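You operate a simulated robot arm through the tools that you are given. There is no shell and no other tool.

The job below is to be done with a simulated robot arm. You get a single attempt, and the scene is never put back.

Task
Seal the silver pouch at the heat on the order board.
Fine: pouch from the rack, spill none; stand it in the tray; lever up, sealer left on. Set down upright: what you pick out.
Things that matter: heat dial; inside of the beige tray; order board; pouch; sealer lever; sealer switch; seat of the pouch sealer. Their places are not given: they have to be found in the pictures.

It is judged by the outcome, as a careful person would: the job done as asked, and still so three seconds after it is handed in. It fails if anything else is knocked over, pushed out of place, dropped, spilled or broken. Lids that push on must go on centred and level and be pressed home; caps that screw on are set level and turned clockwise until they are tight.

Robot
A 7-joint arm with a three-finger gripper, fixed in place. Base frame: the origin is at the foot of the arm, x ahead of it, y to its left, z up; the work surface is at about z = 892. Units: mm, rad, N and s.
Its first joint turns from -2.897 to 2.897 rad. Payload 2.69 kg.
Tool frame: the origin (TCP) lies between the finger pads and is the grasp point; the fingertips stand 30 mm ahead of it; z points along the fingers, y is the line along which they close. The gripper opens to 128 mm. The gripper's body begins 117 mm behind the TCP.
Orientation is that of the tool frame in the base frame, as [roll, pitch, yaw] about the fixed x, y, z axes, in that order (R = Rz(yaw) Ry(pitch) Rx(roll)). With the fingers straight down and closing along the base's y, the tool's x points along the base's -x, its y along +y and its z along -z.

Tools
- The arm moves only by the tool nudge_tool. Its argument "moves" is a list of rows, each a list of 3 entries, a list of its own where there are three numbers: the shift along the tool's x, y, z in mm, then the turn, a rotation vector about the tool's x, y, z in rad, then the opening, from 0 (shut) to 1 (fully open). In form: [[[tx, ty, tz], [rx, ry, rz], fingers], ...]. A call has 1 to 20 rows; each row is the pose to reach, as a shift and turn from the pose commanded when the call began, along the tool's axes at that moment. Each row takes 0.2 s and may step no farther than 50 mm and 0.15 rad from the row before; otherwise, or with a gripper value out of range, the whole call is refused. Where a pose cannot be reached the arm comes as near as it can. A force on the tool above 70 N (or 10 N above the force at the start of the call, whichever is more), or a blocked arm, ends the call early, and 0.2 s more pass. Each finger halts on what it meets, pressing with about 33 N; the grip force reading is that of the motor and also rises with nothing between the fingers. The clock runs only during rows and for 0.2 s after the last one: add rows that repeat a pose to give the fingers time. It gives the time, the measured TCP pose, the force on the tool (base axes), the opening and the grip force at its end, in the units of the frame above (readings bear some noise), with the torque about the TCP (base axes, N m) and any sound that the robot's microphone picked up.
- Cameras (640 x 400 px; columns grow to the right, rows downward): "scene" is fixed at [58.8, 488.7, 1651.6]; the picture's right is [-0.72, -0.69, 0.00], its down [-0.24, 0.25, -0.94] and it looks along [0.65, -0.68, -0.35] (base axes); focal length 327 px, centre (320, 200). "wrist" rides on the gripper at [58, 54, -131] in the tool frame; the picture's right is [-0.68, 0.74, 0.00], its down [-0.62, -0.57, -0.55] and it looks along [-0.40, -0.37, 0.84] (tool axes); focal length 234 px, centre (320, 200).
- capture(camera): a new picture of that camera. It takes no simulated time.
- slide_trunk(by): slides the trunk up (or, below 0, down) by that many mm; the arm rides with it, the base frame stays. It gives what a move gives, with no picture.
- pixel_to_xyz(camera, pixels): for up to 12 pixels [column, row] of the newest picture of that camera ("zoom" is the newest enlarged one), the place [x, y, z] in the base frame of the surface seen there, good to about 3 mm, but the place of the scene camera against the robot may be out by one fixed shift of up to 25 mm in any direction. It takes no simulated time.
- enlarge(camera, box): a new picture of the part [left, top, right, bottom] of that camera's present view, enlarged. It takes no simulated time.
- sign_off(): hands the job in; it is judged then, once.

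Open the gripper and draw the arm clear of the work before you hand the job in, unless the task says otherwise.

The tools are called as name(argument=value, ...) on one line, values as JSON. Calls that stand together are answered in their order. nudge_tool: Moves the arm, as the interface text tells. Its arguments: {"type":"object","properties":{"moves":{"type":"array","items":{"type":"array"}}},"required":["moves"]} The other tools are called the same way: slide_trunk (by) slides the trunk up or down; capture (camera) takes a picture; pixel_to_xyz (camera, pixels) gives the place of the surface under pixels of a picture; enlarge (camera, box) takes an enlarged picture of a part of a camera's view; sign_off () hands the job in.

At the start:

```text
clock: 0.0
ee_pos: [675.6, -366.8, 1465.3]
tool_rot: [3.142, 0.0, -3.138]
wrist_force: [0.2, 0.5, -0.6]
ft_torque: [0.0, -0.02, -0.01]
gripper_width: 128.2
gripper_force: 0.2
trunk travel left (down, up): [-150.0, 200.0]
```

scene: 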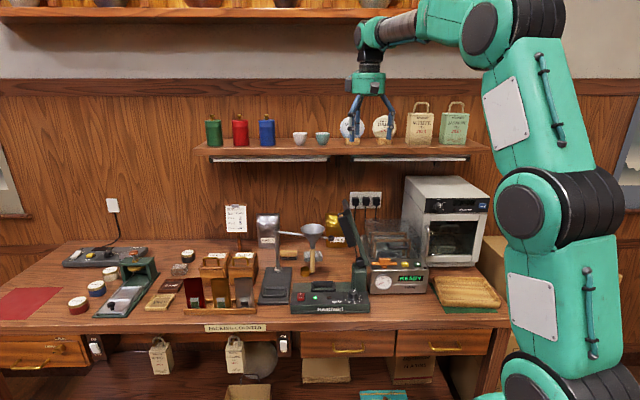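
wrist: 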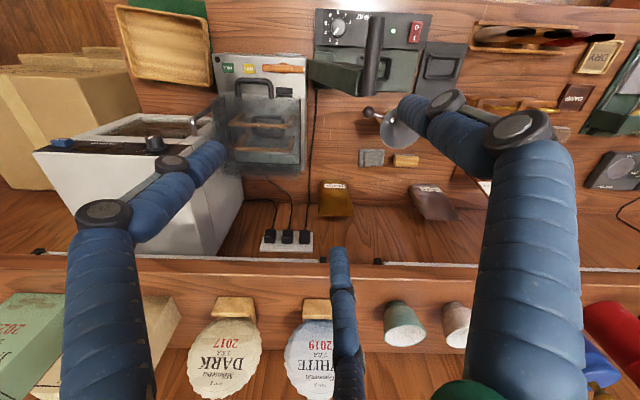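

The overview shows the order board around (236,218), a rack of pouches around (215,290), and a sealer around (330,295). I'll enlarge these areas to see the details.

enlarge(camera="scene", box=[200, 190, 280, 240])

enlarge(camera="scene", box=[160, 230, 300, 330])

enlarge(camera="scene", box=[270, 190, 400, 330])

enlarge(camera="wrist", box=[290, 0, 640, 220])

```text
8.00 times, centred on (240, 215) of scene
```

zoom: 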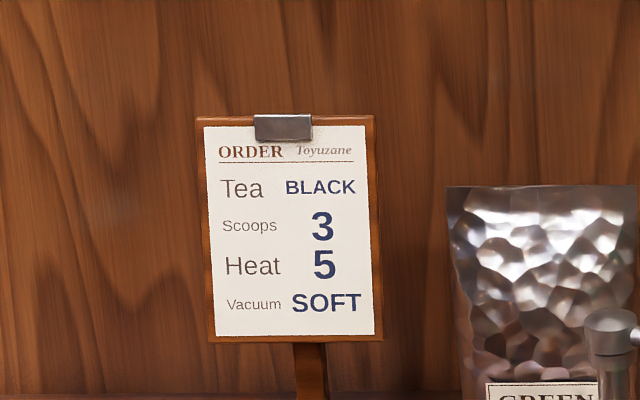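

```text
4.00 times, centred on (230, 280) of scene
```

zoom: 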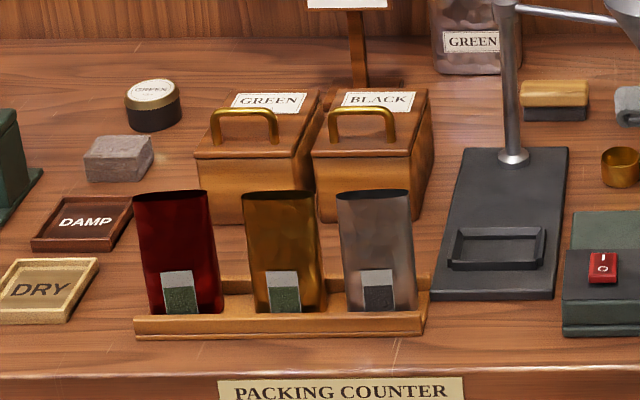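

```text
2.86 times, centred on (335, 260) of scene
```

zoom: 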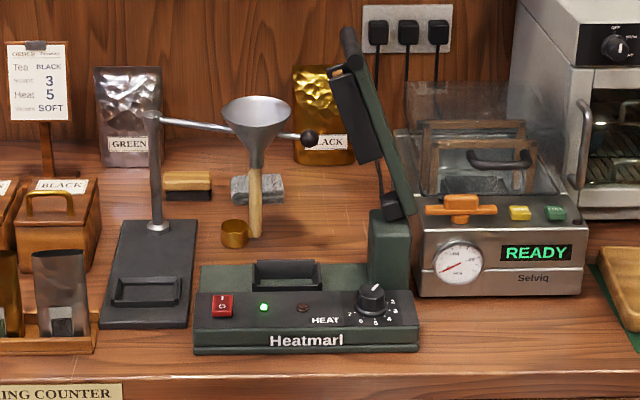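

```text
1.82 times, centred on (465, 110) of wrist
```

zoom: 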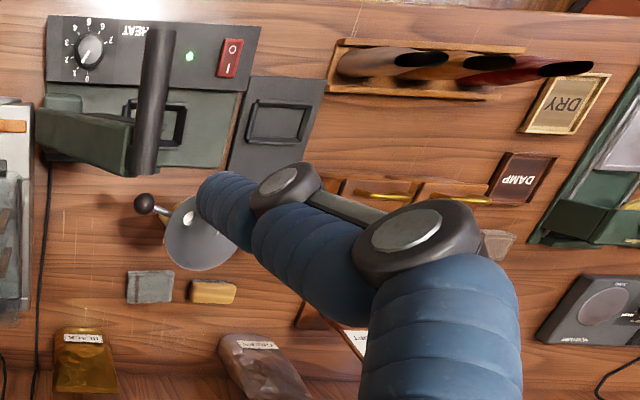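

The order says Heat 5. I'll look closely at the sealer, the dial, the switch and the tray candidates.

enlarge(camera="scene", box=[285, 275, 375, 320])

enlarge(camera="scene", box=[325, 190, 385, 300])

enlarge(camera="scene", box=[390, 230, 530, 330])

enlarge(camera="scene", box=[40, 230, 200, 330])

enlarge(camera="wrist", box=[300, 0, 440, 100])

enlarge(camera="wrist", box=[60, 0, 330, 180])

enlarge(camera="wrist", box=[450, 0, 640, 110])

```text
7.11 times, centred on (330, 298) of scene
```

zoom: 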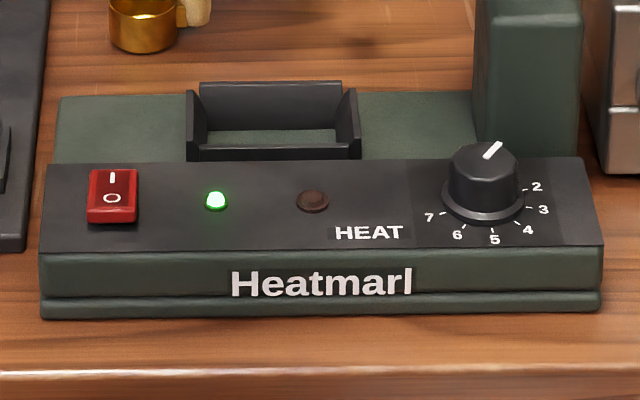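

```text
3.64 times, centred on (355, 245) of scene
```

zoom: 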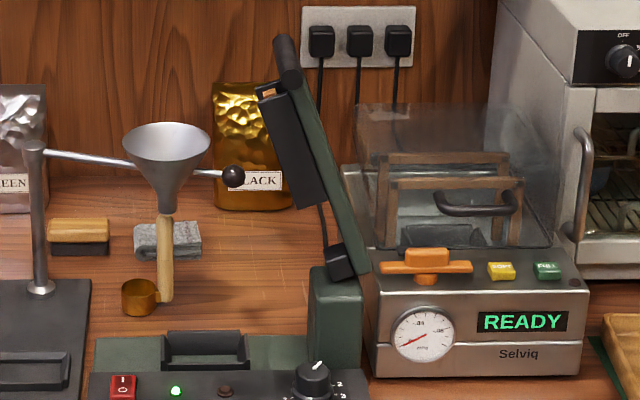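

```text
4.00 times, centred on (460, 280) of scene
```

zoom: 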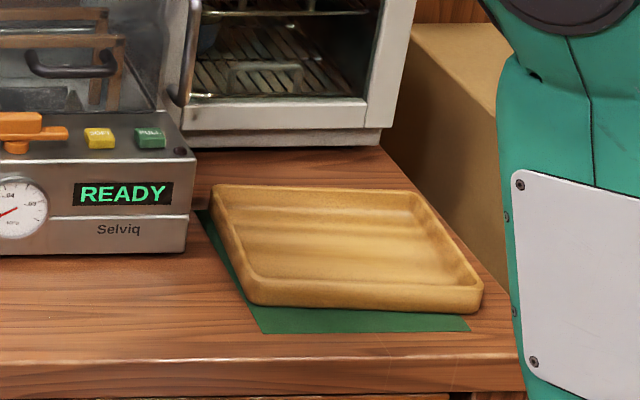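

```text
4.00 times, centred on (120, 280) of scene
```

zoom: 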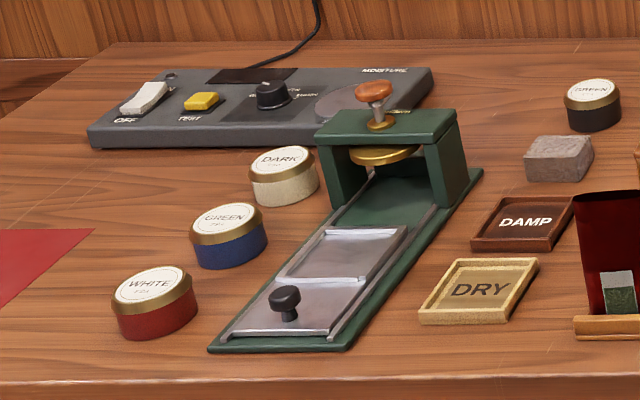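

```text
4.00 times, centred on (370, 50) of wrist
```

zoom: 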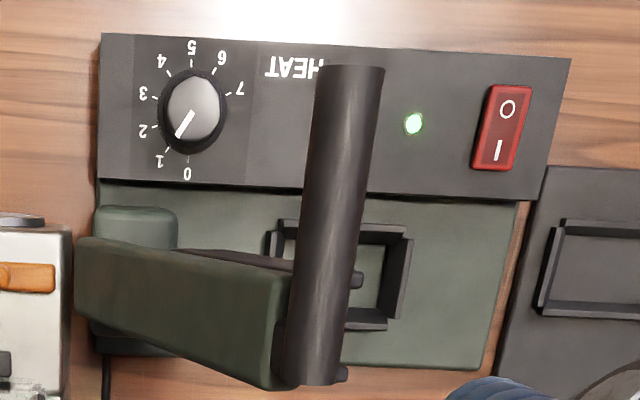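

```text
2.22 times, centred on (195, 90) of wrist
```

zoom: 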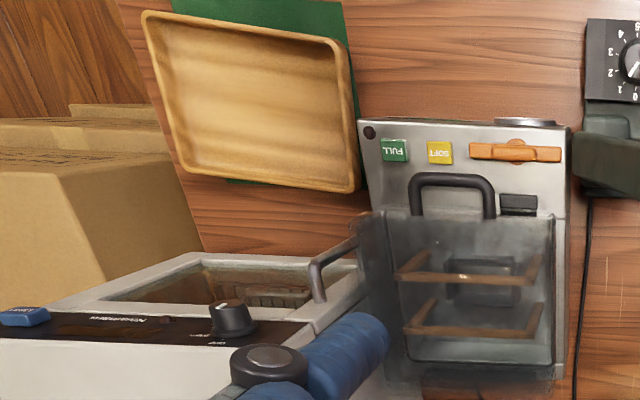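

```text
3.37 times, centred on (545, 55) of wrist
```

zoom: 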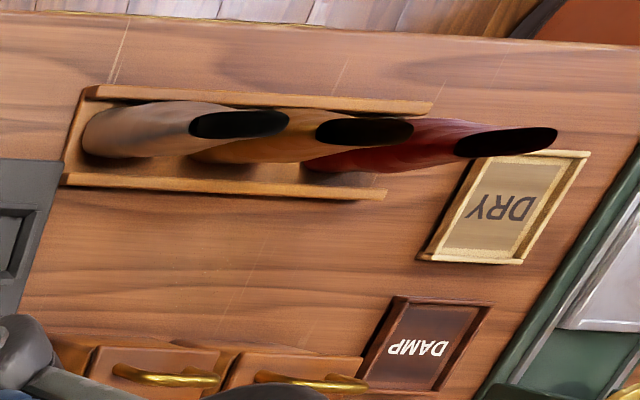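

I'll locate the key features, using the newest scene and wrist pictures so I can also find the scene camera's fixed offset.

capture(camera="scene")

pixel_to_xyz(camera="scene", pixels=[[301, 299], [301, 296], [354, 296], [315, 303], [329, 304], [293, 305], [367, 311], [347, 204], [349, 240], [193, 303], [243, 306], [245, 281]])

pixel_to_xyz(camera="wrist", pixels=[[342, 24], [411, 31], [410, 27], [426, 14], [370, 75], [380, 30], [490, 34], [520, 34], [160, 50], [540, 38], [600, 43], [391, 31]])

pixel_to_xyz(camera="scene", pixels=[[446, 277], [490, 280], [498, 300], [455, 303], [470, 292], [230, 283], [209, 281], [210, 279], [228, 280], [245, 278], [262, 300], [310, 230]])

```text
taken
```

scene: 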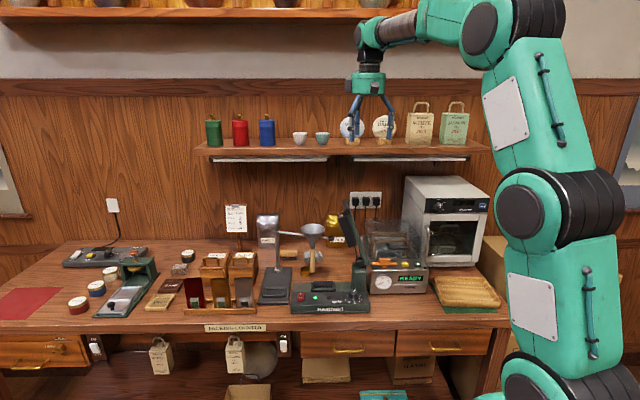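

```text
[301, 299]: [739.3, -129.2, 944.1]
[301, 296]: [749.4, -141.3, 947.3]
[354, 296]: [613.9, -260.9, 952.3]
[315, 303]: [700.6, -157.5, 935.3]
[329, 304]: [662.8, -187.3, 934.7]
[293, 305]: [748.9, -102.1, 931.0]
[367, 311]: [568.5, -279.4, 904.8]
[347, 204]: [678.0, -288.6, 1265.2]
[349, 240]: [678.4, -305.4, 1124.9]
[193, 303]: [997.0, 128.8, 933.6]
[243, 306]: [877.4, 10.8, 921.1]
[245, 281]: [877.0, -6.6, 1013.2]
```

```text
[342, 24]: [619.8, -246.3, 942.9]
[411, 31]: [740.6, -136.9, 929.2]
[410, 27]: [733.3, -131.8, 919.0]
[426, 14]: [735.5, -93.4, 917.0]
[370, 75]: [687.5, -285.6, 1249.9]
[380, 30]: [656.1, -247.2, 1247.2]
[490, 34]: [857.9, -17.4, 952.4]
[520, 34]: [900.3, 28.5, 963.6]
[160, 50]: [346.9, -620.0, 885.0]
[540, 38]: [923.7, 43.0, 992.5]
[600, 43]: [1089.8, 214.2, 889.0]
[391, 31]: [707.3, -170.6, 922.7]
```

```text
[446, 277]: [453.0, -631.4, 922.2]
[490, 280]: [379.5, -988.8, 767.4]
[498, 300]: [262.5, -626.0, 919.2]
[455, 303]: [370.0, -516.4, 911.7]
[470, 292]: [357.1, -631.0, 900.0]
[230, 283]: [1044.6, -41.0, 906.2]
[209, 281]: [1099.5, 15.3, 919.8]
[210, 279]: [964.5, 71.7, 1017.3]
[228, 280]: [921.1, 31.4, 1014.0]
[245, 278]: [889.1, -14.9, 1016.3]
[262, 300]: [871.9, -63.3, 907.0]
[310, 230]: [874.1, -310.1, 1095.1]
```

The features are located roughly. I'll enlarge the sealer in the wrist view again and read accurate positions off it.

enlarge(camera="wrist", box=[300, 0, 440, 100])

pixel_to_xyz(camera="zoom", pixels=[[192, 105], [240, 90], [160, 150], [500, 95], [495, 150], [413, 124], [395, 235], [404, 236], [372, 330], [350, 70], [310, 375], [280, 300]])

pixel_to_xyz(camera="zoom", pixels=[[100, 35], [568, 60], [490, 365], [100, 240], [265, 380], [85, 270], [280, 225], [385, 270], [187, 190], [240, 120], [450, 270], [205, 205]])

enlarge(camera="wrist", box=[450, 0, 640, 110])

pixel_to_xyz(camera="zoom", pixels=[[238, 124], [190, 130], [285, 122], [240, 108], [100, 130], [130, 150], [100, 92], [70, 180], [430, 107], [385, 195], [365, 130], [60, 260]])

```text
4.00 times, centred on (370, 50) of wrist
```

zoom: 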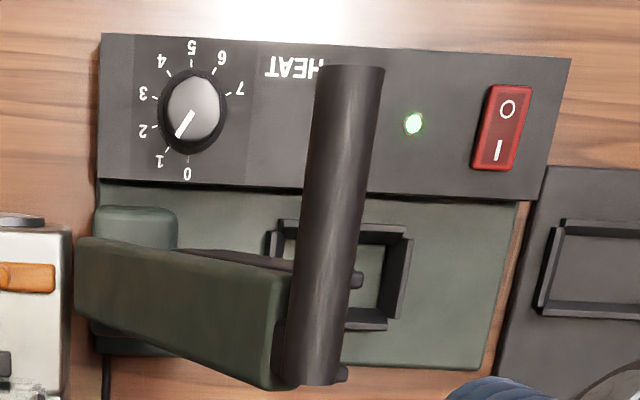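

```text
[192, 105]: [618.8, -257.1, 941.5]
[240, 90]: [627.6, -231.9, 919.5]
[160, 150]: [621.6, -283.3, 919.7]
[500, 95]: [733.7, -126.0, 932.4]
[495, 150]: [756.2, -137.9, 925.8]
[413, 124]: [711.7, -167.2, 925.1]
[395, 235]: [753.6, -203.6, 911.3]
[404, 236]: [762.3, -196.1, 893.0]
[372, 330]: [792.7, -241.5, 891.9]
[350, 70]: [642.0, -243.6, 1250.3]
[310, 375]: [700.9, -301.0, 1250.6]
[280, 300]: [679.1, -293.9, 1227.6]
```

```text
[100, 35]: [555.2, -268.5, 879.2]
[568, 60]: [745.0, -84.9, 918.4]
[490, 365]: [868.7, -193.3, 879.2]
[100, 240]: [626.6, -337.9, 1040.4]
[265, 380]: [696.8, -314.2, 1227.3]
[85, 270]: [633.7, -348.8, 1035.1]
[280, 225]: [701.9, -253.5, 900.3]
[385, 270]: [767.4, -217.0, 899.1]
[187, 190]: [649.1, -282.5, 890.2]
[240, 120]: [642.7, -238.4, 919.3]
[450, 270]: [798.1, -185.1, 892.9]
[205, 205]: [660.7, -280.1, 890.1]
```

```text
3.37 times, centred on (545, 55) of wrist
```

zoom: 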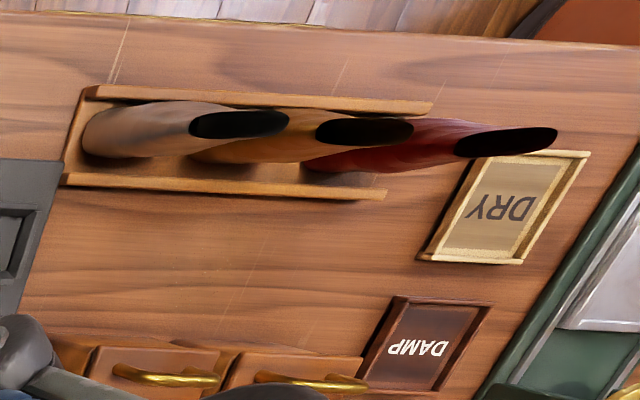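

```text
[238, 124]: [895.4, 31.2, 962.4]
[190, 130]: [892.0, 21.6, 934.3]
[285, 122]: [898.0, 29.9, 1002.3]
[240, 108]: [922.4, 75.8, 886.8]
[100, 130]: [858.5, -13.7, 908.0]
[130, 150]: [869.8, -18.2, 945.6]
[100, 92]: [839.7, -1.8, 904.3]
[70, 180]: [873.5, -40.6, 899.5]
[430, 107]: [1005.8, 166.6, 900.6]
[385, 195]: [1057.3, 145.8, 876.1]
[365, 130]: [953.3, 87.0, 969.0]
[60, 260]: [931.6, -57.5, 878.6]
```

The lever handle is at about z 1250 and the seat is partly hidden behind it in the wrist view. I'll move the arm out toward the front side of the counter and down for a better look at the sealer.

nudge_tool(moves=[[[18, 44, 0], [0, 0, 0], 1], [[36, 88, 0], [0, 0, 0], 1], [[54, 132, 0], [0, 0, 0], 1], [[72, 176, 0], [0, 0, 0], 1], [[90, 220, 0], [0, 0, 0], 1], [[108, 264, 0], [0, 0, 0], 1], [[126, 307, 0], [0, 0, 0], 1], [[126, 307, 45], [0, 0, 0], 1], [[126, 307, 90], [0, 0, 0], 1], [[126, 307, 135], [0, 0, 0], 1], [[126, 307, 180], [0, 0, 0], 1], [[126, 307, 225], [0, 0, 0], 1]])

capture(camera="wrist")

capture(camera="scene")

```text
clock: 2.6
ee_pos: [549.3, -59.4, 1239.0]
tool_rot: [3.14, 0.0, -3.141]
wrist_force: [1.1, 0.2, 0.1]
ft_torque: [-0.04, 0.02, -0.05]
gripper_width: 127.8
gripper_force: 0.0
trunk travel left (down, up): [-150.0, 200.0]
```

```text
taken
```

wrist: 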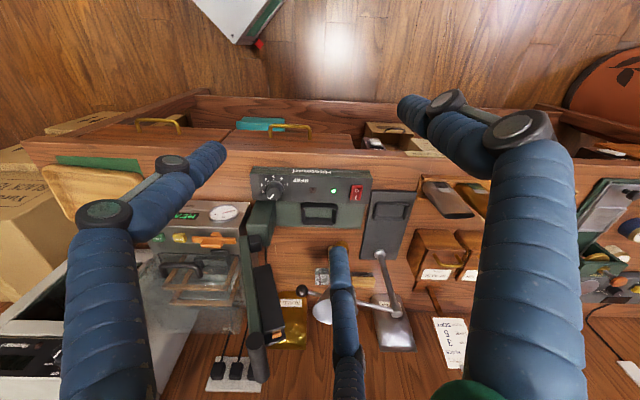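

```text
taken
```

scene: 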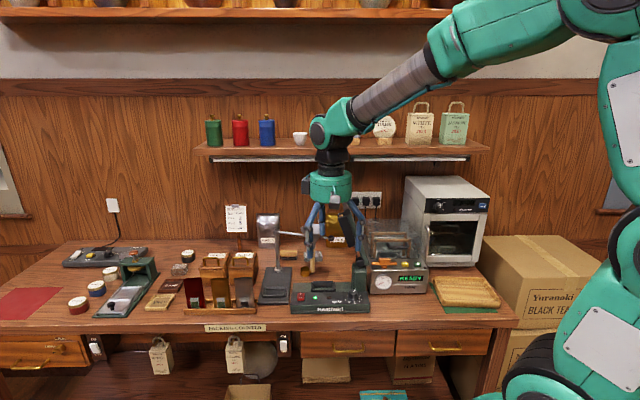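

This view shows the sealer at (310,195) and the rack at (455,195). I'll enlarge both and locate them.

enlarge(camera="wrist", box=[230, 150, 390, 250])

pixel_to_xyz(camera="zoom", pixels=[[160, 150], [500, 165], [410, 160], [290, 215], [420, 212], [290, 290], [420, 290], [355, 250], [85, 90], [560, 85], [535, 310], [115, 300]])

enlarge(camera="wrist", box=[230, 220, 350, 400])

pixel_to_xyz(camera="zoom", pixels=[[280, 30], [240, 30], [260, 60], [280, 270], [300, 290], [345, 270], [310, 110], [265, 255], [275, 330], [290, 165]])

enlarge(camera="wrist", box=[390, 150, 510, 230])

pixel_to_xyz(camera="zoom", pixels=[[170, 160], [200, 160], [250, 240], [300, 260], [400, 330], [350, 250], [430, 300], [210, 210]])

```text
4.00 times, centred on (310, 200) of wrist
```

zoom: 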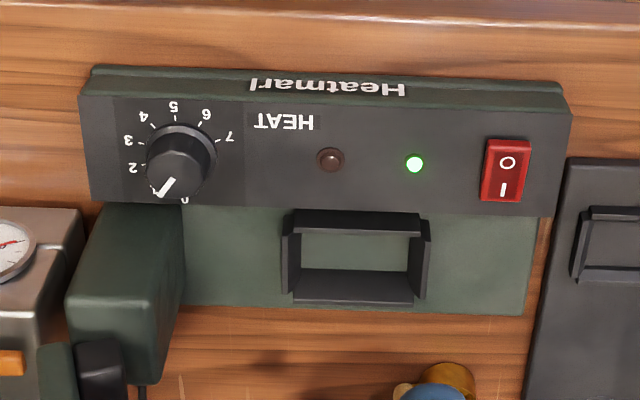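

```text
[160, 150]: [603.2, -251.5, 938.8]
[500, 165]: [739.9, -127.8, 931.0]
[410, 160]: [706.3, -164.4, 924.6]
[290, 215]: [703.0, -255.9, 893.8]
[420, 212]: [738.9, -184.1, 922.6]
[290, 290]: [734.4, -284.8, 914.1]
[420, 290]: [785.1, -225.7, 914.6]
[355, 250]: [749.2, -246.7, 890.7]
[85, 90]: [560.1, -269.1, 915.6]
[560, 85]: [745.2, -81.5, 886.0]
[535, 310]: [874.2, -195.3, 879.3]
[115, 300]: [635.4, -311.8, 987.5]
```

```text
2.22 times, centred on (290, 310) of wrist
```

zoom: 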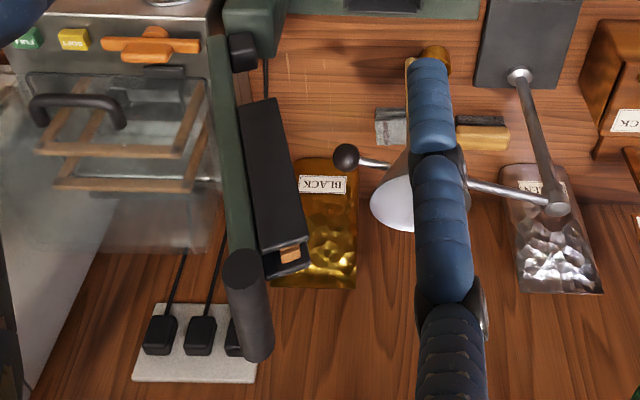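

```text
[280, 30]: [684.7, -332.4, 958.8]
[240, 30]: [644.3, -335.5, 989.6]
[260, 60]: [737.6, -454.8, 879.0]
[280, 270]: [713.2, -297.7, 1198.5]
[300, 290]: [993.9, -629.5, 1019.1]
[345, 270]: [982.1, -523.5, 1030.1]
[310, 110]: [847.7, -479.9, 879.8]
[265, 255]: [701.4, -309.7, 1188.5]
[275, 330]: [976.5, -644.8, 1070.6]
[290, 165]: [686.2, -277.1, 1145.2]
```

```text
5.00 times, centred on (450, 190) of wrist
```

zoom: 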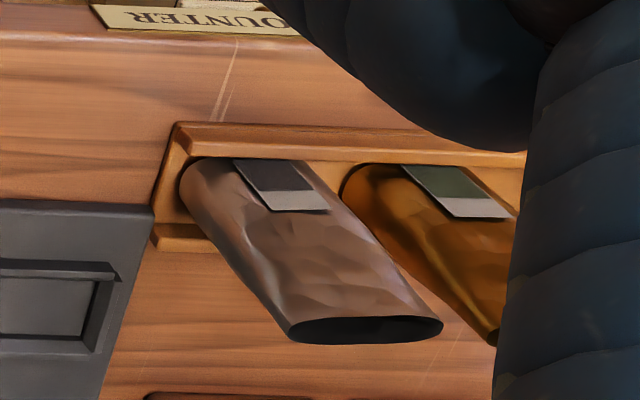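

```text
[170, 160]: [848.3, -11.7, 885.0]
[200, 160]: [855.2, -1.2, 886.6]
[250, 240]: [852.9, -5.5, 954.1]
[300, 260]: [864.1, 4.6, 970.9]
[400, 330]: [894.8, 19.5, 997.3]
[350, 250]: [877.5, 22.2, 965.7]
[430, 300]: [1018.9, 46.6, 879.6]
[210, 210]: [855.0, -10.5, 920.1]
```

The sealer's green lamp is lit, so it is on, and the dial points to about 1. I'll look at the dial, post and seat more closely to fix their geometry.

enlarge(camera="wrist", box=[245, 165, 309, 205])

pixel_to_xyz(camera="zoom", pixels=[[220, 200], [300, 200], [380, 180], [260, 140], [240, 270], [330, 290], [150, 360], [260, 320], [340, 370], [100, 130], [450, 200], [290, 240]])

enlarge(camera="wrist", box=[240, 195, 304, 265])

pixel_to_xyz(camera="zoom", pixels=[[150, 60], [250, 60], [180, 140], [270, 140], [200, 200], [120, 220], [160, 260], [250, 280], [140, 300], [230, 340]])

enlarge(camera="wrist", box=[290, 190, 354, 230])

pixel_to_xyz(camera="zoom", pixels=[[135, 140], [390, 145], [125, 290], [395, 300], [160, 165], [370, 165], [155, 260], [365, 265], [270, 145], [260, 280], [260, 220], [270, 300]])

```text
10.00 times, centred on (277, 185) of wrist
```

zoom: 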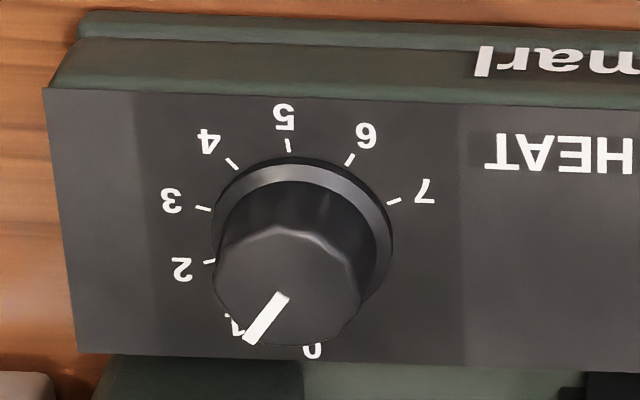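

```text
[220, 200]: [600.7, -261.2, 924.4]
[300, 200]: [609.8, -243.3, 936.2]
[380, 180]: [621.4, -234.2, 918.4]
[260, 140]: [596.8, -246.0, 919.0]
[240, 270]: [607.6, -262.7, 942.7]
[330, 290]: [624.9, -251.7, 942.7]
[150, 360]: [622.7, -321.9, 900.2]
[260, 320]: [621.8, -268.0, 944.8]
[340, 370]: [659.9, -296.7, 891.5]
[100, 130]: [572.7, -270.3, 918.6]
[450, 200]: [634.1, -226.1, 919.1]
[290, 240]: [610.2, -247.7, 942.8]
```

```text
5.71 times, centred on (272, 230) of wrist
```

zoom: 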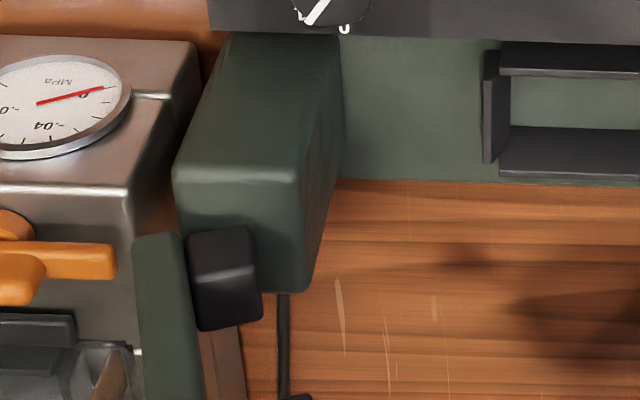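

```text
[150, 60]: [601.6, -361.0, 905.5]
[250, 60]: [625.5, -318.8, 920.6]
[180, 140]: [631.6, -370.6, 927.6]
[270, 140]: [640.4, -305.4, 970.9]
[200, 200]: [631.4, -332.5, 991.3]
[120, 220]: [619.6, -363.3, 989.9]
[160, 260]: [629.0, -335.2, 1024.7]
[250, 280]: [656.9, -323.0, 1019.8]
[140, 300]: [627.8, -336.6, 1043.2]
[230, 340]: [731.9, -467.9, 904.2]
```

```text
10.00 times, centred on (322, 210) of wrist
```

zoom: 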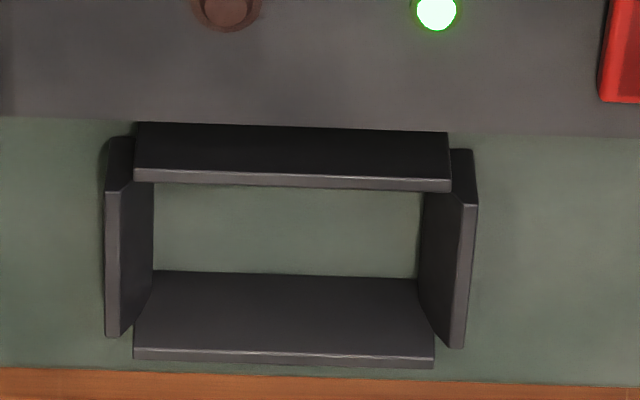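

```text
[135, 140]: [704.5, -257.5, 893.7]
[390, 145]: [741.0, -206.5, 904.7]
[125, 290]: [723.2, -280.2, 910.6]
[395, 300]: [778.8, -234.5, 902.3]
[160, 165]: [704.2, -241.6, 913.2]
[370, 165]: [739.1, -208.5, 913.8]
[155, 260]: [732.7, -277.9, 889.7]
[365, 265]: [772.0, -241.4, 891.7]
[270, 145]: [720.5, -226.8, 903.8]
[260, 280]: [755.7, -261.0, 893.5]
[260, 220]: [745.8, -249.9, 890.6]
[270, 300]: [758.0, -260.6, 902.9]
```

The knob is centred near (619,-257) with its top at z 943, and the pointer is at about 1. The lever handle hangs above the knob, so I'll come in leaning about 25° toward the front and stop short for a closer look.

nudge_tool(moves=[[[-3.7, -27.3, 29.9], [0.0044, -0.0622, 0.0196], 0.9], [[-7.3, -54.7, 59.9], [0.0087, -0.1245, 0.0393], 0.8], [[-11, -82, 89.8], [0.0131, -0.1867, 0.0589], 0.7], [[-14.7, -109.4, 119.7], [0.0174, -0.2489, 0.0785], 0.6], [[-18.4, -136.7, 149.6], [0.0218, -0.3111, 0.0981], 0.5], [[-22, -164, 179.6], [0.0261, -0.3734, 0.1178], 0.45], [[-25.7, -191.4, 209.5], [0.0305, -0.4356, 0.1374], 0.45], [[-25.7, -191.4, 209.5], [0.0305, -0.4356, 0.1374], 0.45]])

capture(camera="wrist")

capture(camera="scene")

enlarge(camera="scene", box=[280, 150, 400, 320])

```text
clock: 4.4
ee_pos: [575.1, -250.0, 1031.3]
tool_rot: [-3.141, 0.436, 3.003]
wrist_force: [-0.5, -0.4, -0.7]
ft_torque: [0.03, -0.01, 0.01]
gripper_width: 57.5
gripper_force: 0.0
trunk travel left (down, up): [-150.0, 200.0]
```

```text
taken
```

wrist: 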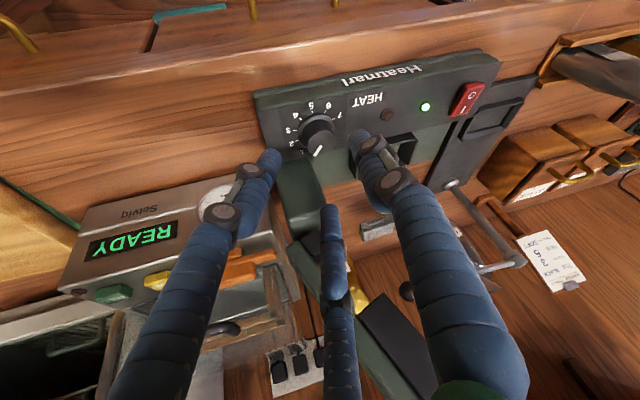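

```text
taken
```

scene: 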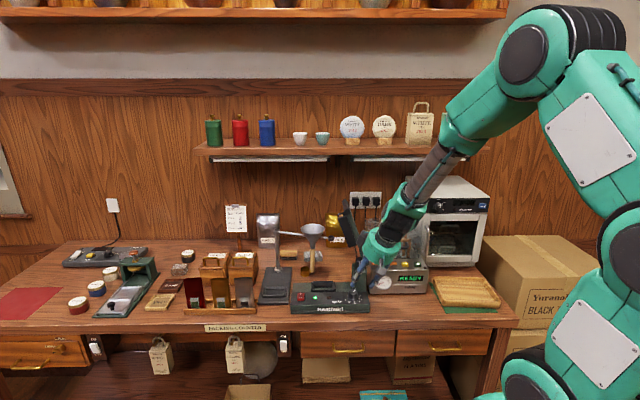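

```text
2.35 times, centred on (340, 235) of scene
```

zoom: 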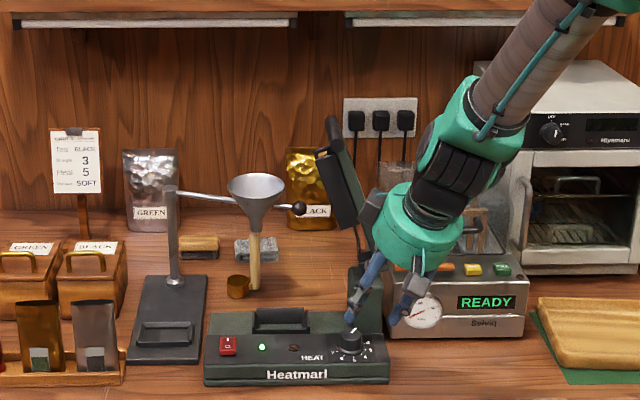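

The fingers are just short of the knob, which appears at (318,130) in the wrist view. I'll read its position from closer up.

enlarge(camera="wrist", box=[270, 90, 366, 150])

pixel_to_xyz(camera="zoom", pixels=[[200, 270], [240, 270], [300, 250], [380, 230], [330, 190], [280, 200], [420, 280], [330, 300], [310, 330], [270, 310], [370, 300], [150, 250]])

```text
6.67 times, centred on (318, 120) of wrist
```

zoom: 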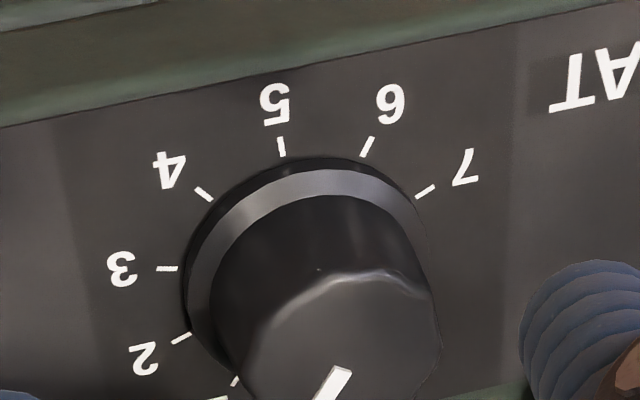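

```text
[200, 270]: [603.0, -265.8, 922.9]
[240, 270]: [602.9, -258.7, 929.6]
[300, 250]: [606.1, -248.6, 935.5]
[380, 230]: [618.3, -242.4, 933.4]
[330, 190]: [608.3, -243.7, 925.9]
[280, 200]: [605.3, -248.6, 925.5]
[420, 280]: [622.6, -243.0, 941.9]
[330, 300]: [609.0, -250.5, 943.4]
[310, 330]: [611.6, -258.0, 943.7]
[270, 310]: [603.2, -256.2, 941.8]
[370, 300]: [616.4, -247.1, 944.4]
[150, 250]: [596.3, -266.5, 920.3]
```

The top of the knob is cut off in that view, so I'll take one slightly lower.

enlarge(camera="wrist", box=[286, 105, 350, 165])

pixel_to_xyz(camera="zoom", pixels=[[300, 200], [250, 260], [300, 300], [350, 280], [400, 230], [400, 180], [330, 240], [230, 230], [390, 280], [330, 310], [260, 300], [420, 210]])

```text
6.67 times, centred on (318, 135) of wrist
```

zoom: 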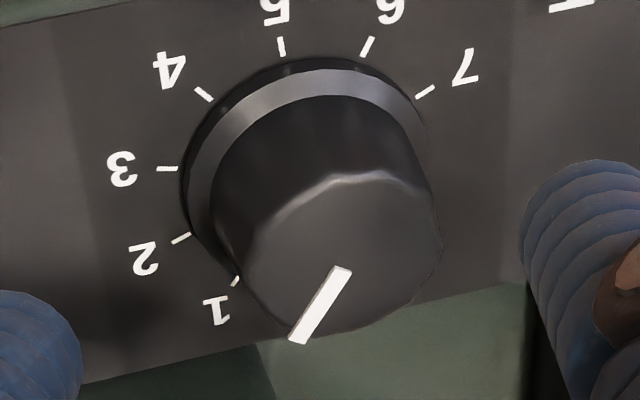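

```text
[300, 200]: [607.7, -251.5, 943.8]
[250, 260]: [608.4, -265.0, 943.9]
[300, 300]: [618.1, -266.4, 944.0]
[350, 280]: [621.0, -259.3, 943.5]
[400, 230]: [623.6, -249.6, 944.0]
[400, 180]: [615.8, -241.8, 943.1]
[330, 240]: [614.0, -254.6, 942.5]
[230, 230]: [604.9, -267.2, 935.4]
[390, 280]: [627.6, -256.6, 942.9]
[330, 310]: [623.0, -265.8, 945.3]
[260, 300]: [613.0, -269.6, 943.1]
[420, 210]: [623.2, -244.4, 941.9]
```

The knob centre is about (618.5,-257). I'll read the tick positions to work out how far to turn.

pixel_to_xyz(camera="zoom", pixels=[[281, 46], [204, 95], [167, 169], [181, 238], [235, 281], [367, 47], [424, 92], [297, 338], [343, 270], [320, 305]])

```text
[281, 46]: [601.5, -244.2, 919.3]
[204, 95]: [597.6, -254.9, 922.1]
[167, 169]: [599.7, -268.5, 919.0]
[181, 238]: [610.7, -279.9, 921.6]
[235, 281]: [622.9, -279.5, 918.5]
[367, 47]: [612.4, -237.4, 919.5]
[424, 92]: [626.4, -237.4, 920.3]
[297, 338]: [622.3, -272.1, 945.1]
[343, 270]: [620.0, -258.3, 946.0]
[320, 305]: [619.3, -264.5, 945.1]
```

The ticks show 1 at about 283° and 5 at about 140°, so the knob needs roughly 144° clockwise seen from above, done in two grips. I'll slide onto the knob and close first.

nudge_tool(moves=[[[0.8, 0, 40], [0, 0, 0], 0.45], [[1.6, 0, 70], [0, 0, 0], 0.45], [[1.6, 0, 80.7], [0, 0, 0], 0.45], [[1.6, 0, 80.7], [0, 0, 0], 0.45], [[1.6, 0, 80.7], [0, 0, 0], 0.3], [[1.6, 0, 80.7], [0, 0, 0], 0.15], [[1.6, 0, 80.7], [0, 0, 0], 0.15]])

enlarge(camera="wrist", box=[220, 80, 420, 220])

enlarge(camera="scene", box=[300, 190, 420, 320])

```text
clock: 5.3
ee_pos: [605.9, -253.4, 964.3]
tool_rot: [3.14, 0.443, 3.003]
wrist_force: [-34.2, 19.7, 47.8]
ft_torque: [0.03, 2.83, -1.19]
gripper_width: 66.1
gripper_force: 6.1
trunk travel left (down, up): [-150.0, 200.0]
stopped in row 4: the force on the tool passed its limit at 81 N (the readings are from after the stop); the commanded pose is now the measured one
```

```text
2.86 times, centred on (320, 150) of wrist
```

zoom: 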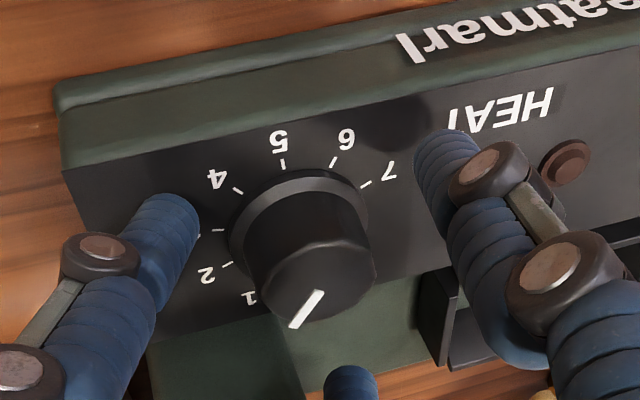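

```text
3.08 times, centred on (360, 255) of scene
```

zoom: 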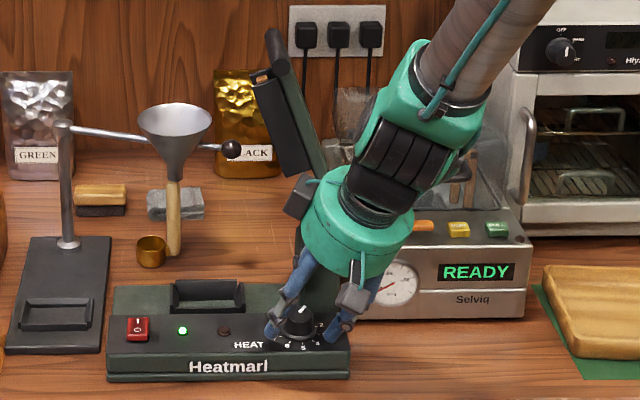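

The approach stopped on a contact force of 81 N. Before moving again I'll look closely at what touched.

enlarge(camera="scene", box=[330, 230, 390, 310])

capture(camera="wrist")

pixel_to_xyz(camera="wrist", pixels=[[275, 155], [266, 160], [330, 213], [333, 225], [368, 138], [372, 145], [385, 158], [345, 260], [240, 175], [300, 215]])

```text
5.00 times, centred on (360, 270) of scene
```

zoom: 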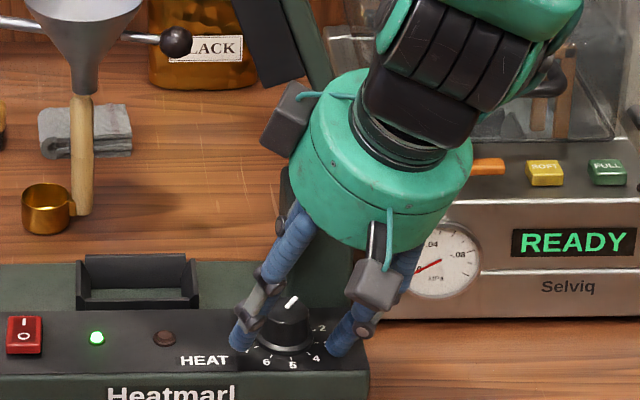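

```text
taken
```

wrist: 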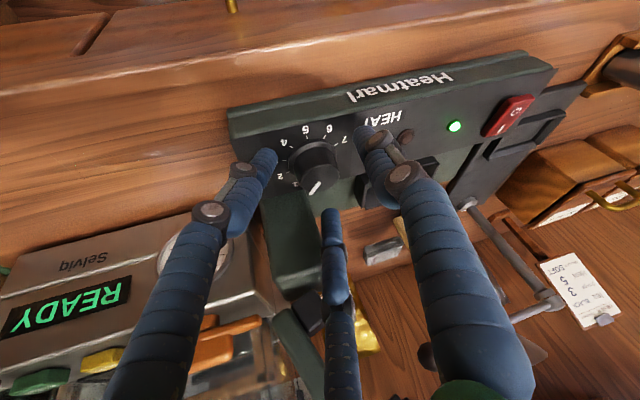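

```text
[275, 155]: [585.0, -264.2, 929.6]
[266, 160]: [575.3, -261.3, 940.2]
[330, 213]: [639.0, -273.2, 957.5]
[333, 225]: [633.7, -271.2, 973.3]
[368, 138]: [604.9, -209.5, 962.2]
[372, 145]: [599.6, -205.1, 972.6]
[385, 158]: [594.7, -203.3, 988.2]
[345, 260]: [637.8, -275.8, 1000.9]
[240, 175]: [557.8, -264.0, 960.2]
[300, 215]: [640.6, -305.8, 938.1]
```

The torque and force put the contact at tool (37,-20,29). That is the finger seen at (268,158) touching the panel near "3", so the hand really has three fingers closing radially, 120° apart, and the 25° lean pushed the near one too low. I'll back off along the tool axis and check the geometry of the vacuum machine next to it.

pixel_to_xyz(camera="wrist", pixels=[[165, 225], [170, 218], [250, 270], [258, 320], [150, 240], [10, 350], [205, 255], [228, 250], [290, 300], [270, 240]])

nudge_tool(moves=[[[0, 0, -20], [0, 0, 0], 0.5], [[0, 0, -60], [0, 0, 0], 0.5], [[0, 0, -60], [0, 0, 0], 0.5]])

enlarge(camera="wrist", box=[260, 90, 380, 170])

```text
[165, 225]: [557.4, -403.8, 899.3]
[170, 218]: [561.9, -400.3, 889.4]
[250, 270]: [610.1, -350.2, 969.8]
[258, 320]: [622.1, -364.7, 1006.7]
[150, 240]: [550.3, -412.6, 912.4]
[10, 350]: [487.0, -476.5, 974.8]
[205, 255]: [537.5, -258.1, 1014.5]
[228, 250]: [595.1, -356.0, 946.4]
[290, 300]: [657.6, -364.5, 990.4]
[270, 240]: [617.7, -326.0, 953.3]
```

```text
clock: 6.1
ee_pos: [583.4, -251.5, 1016.0]
tool_rot: [3.142, 0.442, 3.001]
wrist_force: [-0.9, 0.6, -0.1]
ft_torque: [-0.01, -0.04, -0.01]
gripper_width: 63.9
gripper_force: 0.1
trunk travel left (down, up): [-150.0, 200.0]
```

```text
5.00 times, centred on (320, 130) of wrist
```

zoom: 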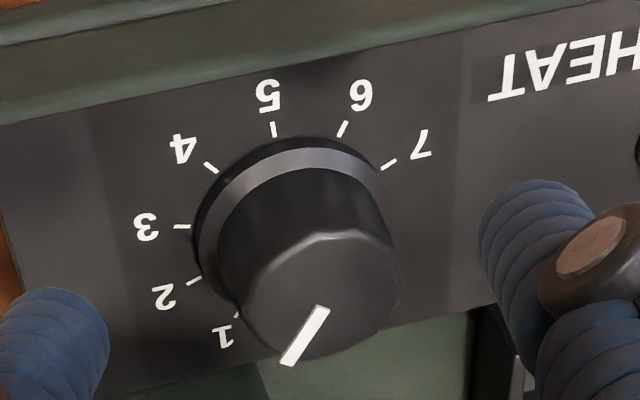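

The knob hasn't moved and everything is clear now. I'll reorient to a gentler 14° lean with the body leaning toward +u (L = 215°), just above the knob.

nudge_tool(moves=[[[-3, -2.2, 2.3], [-0.0423, 0.0316, -0.1181], 0.5], [[-5.9, -4.4, 4.6], [-0.0845, 0.0632, -0.2361], 0.45], [[-8.9, -6.6, 7], [-0.1268, 0.0949, -0.3542], 0.42], [[-11.8, -8.9, 9.3], [-0.1691, 0.1265, -0.4723], 0.42], [[-14.8, -11.1, 11.6], [-0.2113, 0.1581, -0.5903], 0.42], [[-17.7, -13.3, 13.9], [-0.2536, 0.1897, -0.7084], 0.42], [[-17.7, -13.3, 13.9], [-0.2536, 0.1897, -0.7084], 0.42]])

capture(camera="wrist")

enlarge(camera="scene", box=[300, 190, 420, 320])

```text
clock: 7.7
ee_pos: [601.9, -267.4, 1009.9]
tool_rot: [3.138, 0.241, -2.53]
wrist_force: [1.2, -0.1, -1.1]
ft_torque: [0.06, 0.0, 0.0]
gripper_width: 53.9
gripper_force: 0.1
trunk travel left (down, up): [-150.0, 200.0]
```

```text
taken
```

wrist: 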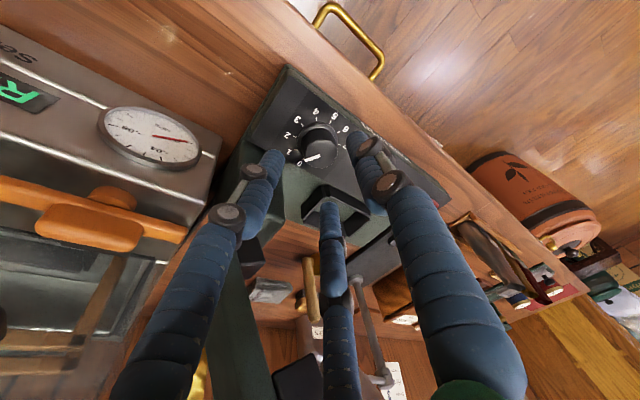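

```text
3.08 times, centred on (360, 255) of scene
```

zoom: 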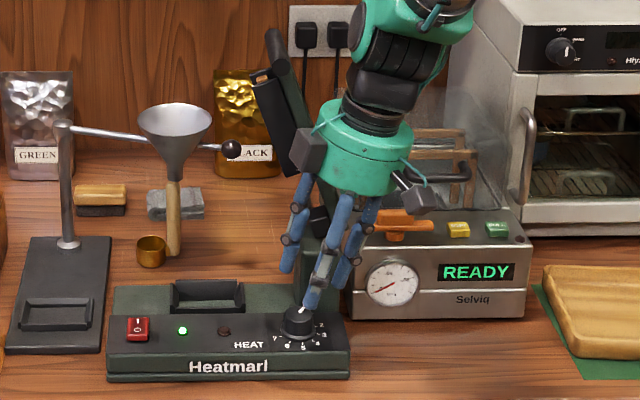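

All three fingers are around the knob. The grey box on the hand at (305,150) in this zoom looks near the lever, so I'll check its position relative to the lever before going down.

pixel_to_xyz(camera="zoom", pixels=[[305, 150], [298, 130], [320, 160], [415, 195], [275, 110], [290, 165], [325, 200], [360, 150], [300, 322], [290, 260], [340, 280]])

enlarge(camera="wrist", box=[260, 80, 380, 200])

pixel_to_xyz(camera="zoom", pixels=[[300, 195], [360, 195], [330, 165], [330, 230], [330, 200], [310, 255], [300, 255], [280, 240]])

```text
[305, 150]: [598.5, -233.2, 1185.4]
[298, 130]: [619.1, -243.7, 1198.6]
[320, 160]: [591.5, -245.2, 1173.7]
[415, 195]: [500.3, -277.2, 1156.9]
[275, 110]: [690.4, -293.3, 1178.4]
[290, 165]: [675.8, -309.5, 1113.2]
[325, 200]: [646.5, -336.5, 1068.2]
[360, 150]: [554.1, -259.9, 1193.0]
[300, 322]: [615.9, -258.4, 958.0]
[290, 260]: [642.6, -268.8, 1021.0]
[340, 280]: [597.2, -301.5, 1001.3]
```

```text
3.33 times, centred on (320, 140) of wrist
```

zoom: 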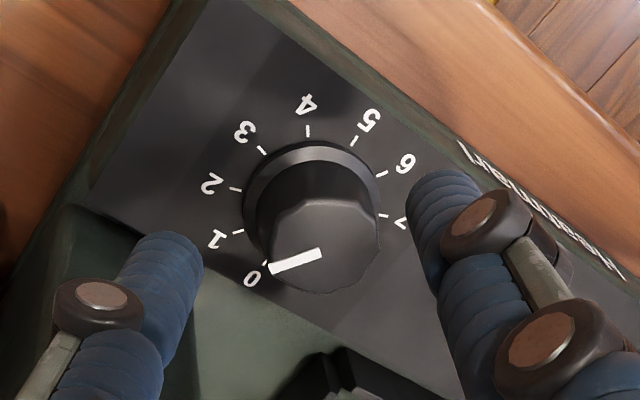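

```text
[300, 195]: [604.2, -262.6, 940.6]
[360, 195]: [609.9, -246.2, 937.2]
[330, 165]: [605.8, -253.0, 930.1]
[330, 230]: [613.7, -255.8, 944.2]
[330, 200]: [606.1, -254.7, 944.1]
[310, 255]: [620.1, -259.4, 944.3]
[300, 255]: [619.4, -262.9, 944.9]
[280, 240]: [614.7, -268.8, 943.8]
```

The box is well clear of the lever, with v around 588 against 690 or more. I'll go down onto the knob and close gently.

nudge_tool(moves=[[[-0.7, -0.5, 25], [0, 0, 0], 0.42], [[-1.4, -1.1, 42], [0, 0, 0], 0.42], [[-1.4, -1.1, 49.1], [0, 0, 0], 0.42], [[-1.4, -1.1, 49.1], [0, 0, 0], 0.42], [[-1.4, -1.1, 49.1], [0, 0, 0], 0.3], [[-1.4, -1.1, 49.1], [0, 0, 0], 0.15], [[-1.4, -1.1, 49.1], [0, 0, 0], 0.15]])

enlarge(camera="wrist", box=[240, 60, 400, 240])

enlarge(camera="scene", box=[320, 230, 390, 320])

```text
clock: 9.3
ee_pos: [613.1, -262.9, 961.3]
tool_rot: [3.138, 0.243, -2.53]
wrist_force: [-15.3, -25.8, -5.4]
ft_torque: [-1.08, 0.58, -0.1]
gripper_width: 34.7
gripper_force: 45.1
trunk travel left (down, up): [-150.0, 200.0]
```

```text
2.22 times, centred on (320, 150) of wrist
```

zoom: 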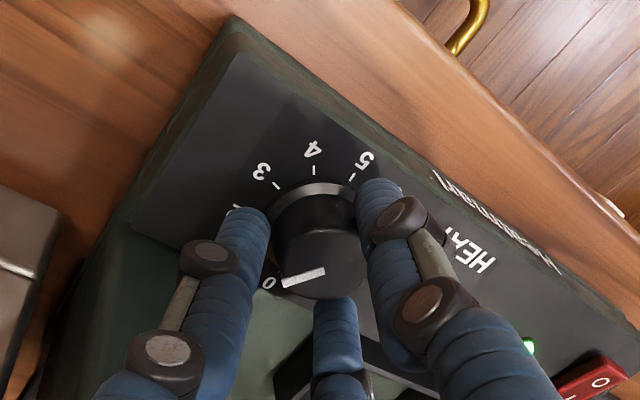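

```text
4.44 times, centred on (355, 275) of scene
```

zoom: 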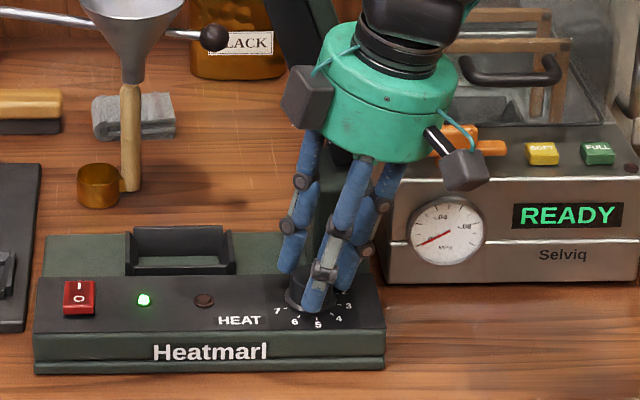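

The grip is on: width 34.7 mm, about the knob's diameter. I'll turn 72° clockwise about the knob's vertical axis with a small recentring.

nudge_tool(moves=[[[2.44, -1.02, 0.01], [0.0336, 0, 0.1355], 0.15], [[2.26, -0.16, 0.06], [0.0673, 0, 0.271], 0.15], [[1.97, 0.66, 0.13], [0.101, 0, 0.4066], 0.15], [[1.57, 1.44, 0.23], [0.1346, 0, 0.5421], 0.15], [[1.07, 2.15, 0.35], [0.1682, 0, 0.6776], 0.15], [[0.48, 2.78, 0.5], [0.2019, 0, 0.8132], 0.15], [[-0.19, 3.32, 0.67], [0.2356, 0, 0.9487], 0.15], [[-0.93, 3.76, 0.85], [0.2692, 0, 1.0842], 0.15], [[-1.72, 4.09, 1.04], [0.3028, 0, 1.2197], 0.15], [[-1.72, 4.09, 1.04], [0.3028, 0, 1.2197], 0.15]])

enlarge(camera="wrist", box=[240, 60, 400, 240])

enlarge(camera="scene", box=[290, 230, 390, 320])

```text
clock: 11.5
ee_pos: [612.7, -252.3, 962.4]
tool_rot: [-3.139, 0.241, 2.497]
wrist_force: [-16.1, 51.3, 9.8]
ft_torque: [1.59, 0.44, 0.28]
gripper_width: 34.7
gripper_force: 44.8
trunk travel left (down, up): [-150.0, 200.0]
```

```text
2.22 times, centred on (320, 150) of wrist
```

zoom: 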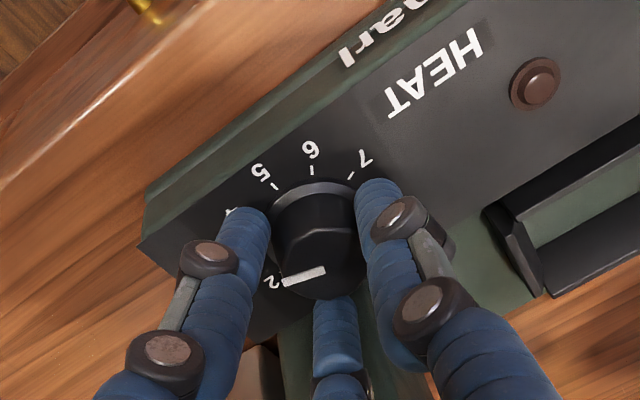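

```text
4.44 times, centred on (340, 275) of scene
```

zoom: 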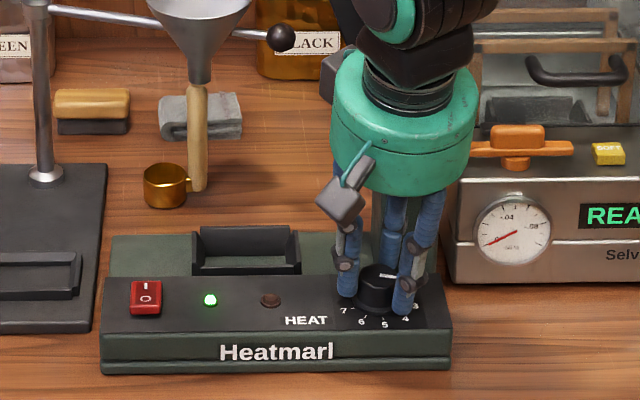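

The knob turned with the grip and the pointer is now near 3. I'll open, lift slightly and swing back 72° for the second grip, with the recomputed knob centre at (620.2,-257.6).

nudge_tool(moves=[[[2, 3.4, -1], [0, 0, 0], 0.42], [[2, 3.4, -1], [0, 0, 0], 0.42], [[2, 3.4, -29], [0, 0, 0], 0.42], [[0.8, 1.8, -28.7], [-0.0336, 0, -0.1355], 0.42], [[-0.4, 0.1, -28.4], [-0.0673, 0, -0.271], 0.42], [[-1.6, -1.5, -28.2], [-0.101, 0, -0.4066], 0.42], [[-2.8, -3.1, -27.9], [-0.1346, 0, -0.5421], 0.42], [[-3.9, -4.8, -27.6], [-0.1682, 0, -0.6776], 0.42], [[-5.1, -6.4, -27.3], [-0.2019, 0, -0.8132], 0.42], [[-6.3, -8, -27.1], [-0.2356, 0, -0.9487], 0.42], [[-7.5, -9.7, -26.8], [-0.2692, 0, -1.0842], 0.42], [[-8.7, -11.3, -26.5], [-0.3028, 0, -1.2197], 0.42], [[-8.7, -11.3, -26.5], [-0.3028, 0, -1.2197], 0.42]])

enlarge(camera="wrist", box=[240, 60, 400, 240])

```text
clock: 14.3
ee_pos: [608.1, -266.3, 989.1]
tool_rot: [3.136, 0.243, -2.53]
wrist_force: [-0.3, 0.4, -0.9]
ft_torque: [0.0, 0.03, 0.01]
gripper_width: 53.8
gripper_force: 0.1
trunk travel left (down, up): [-150.0, 200.0]
```

```text
2.22 times, centred on (320, 150) of wrist
```

zoom: 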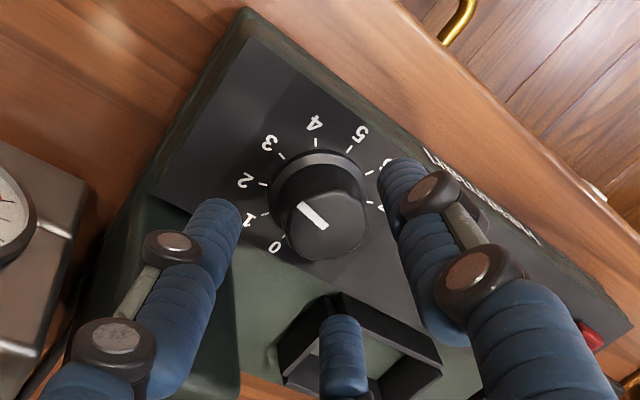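

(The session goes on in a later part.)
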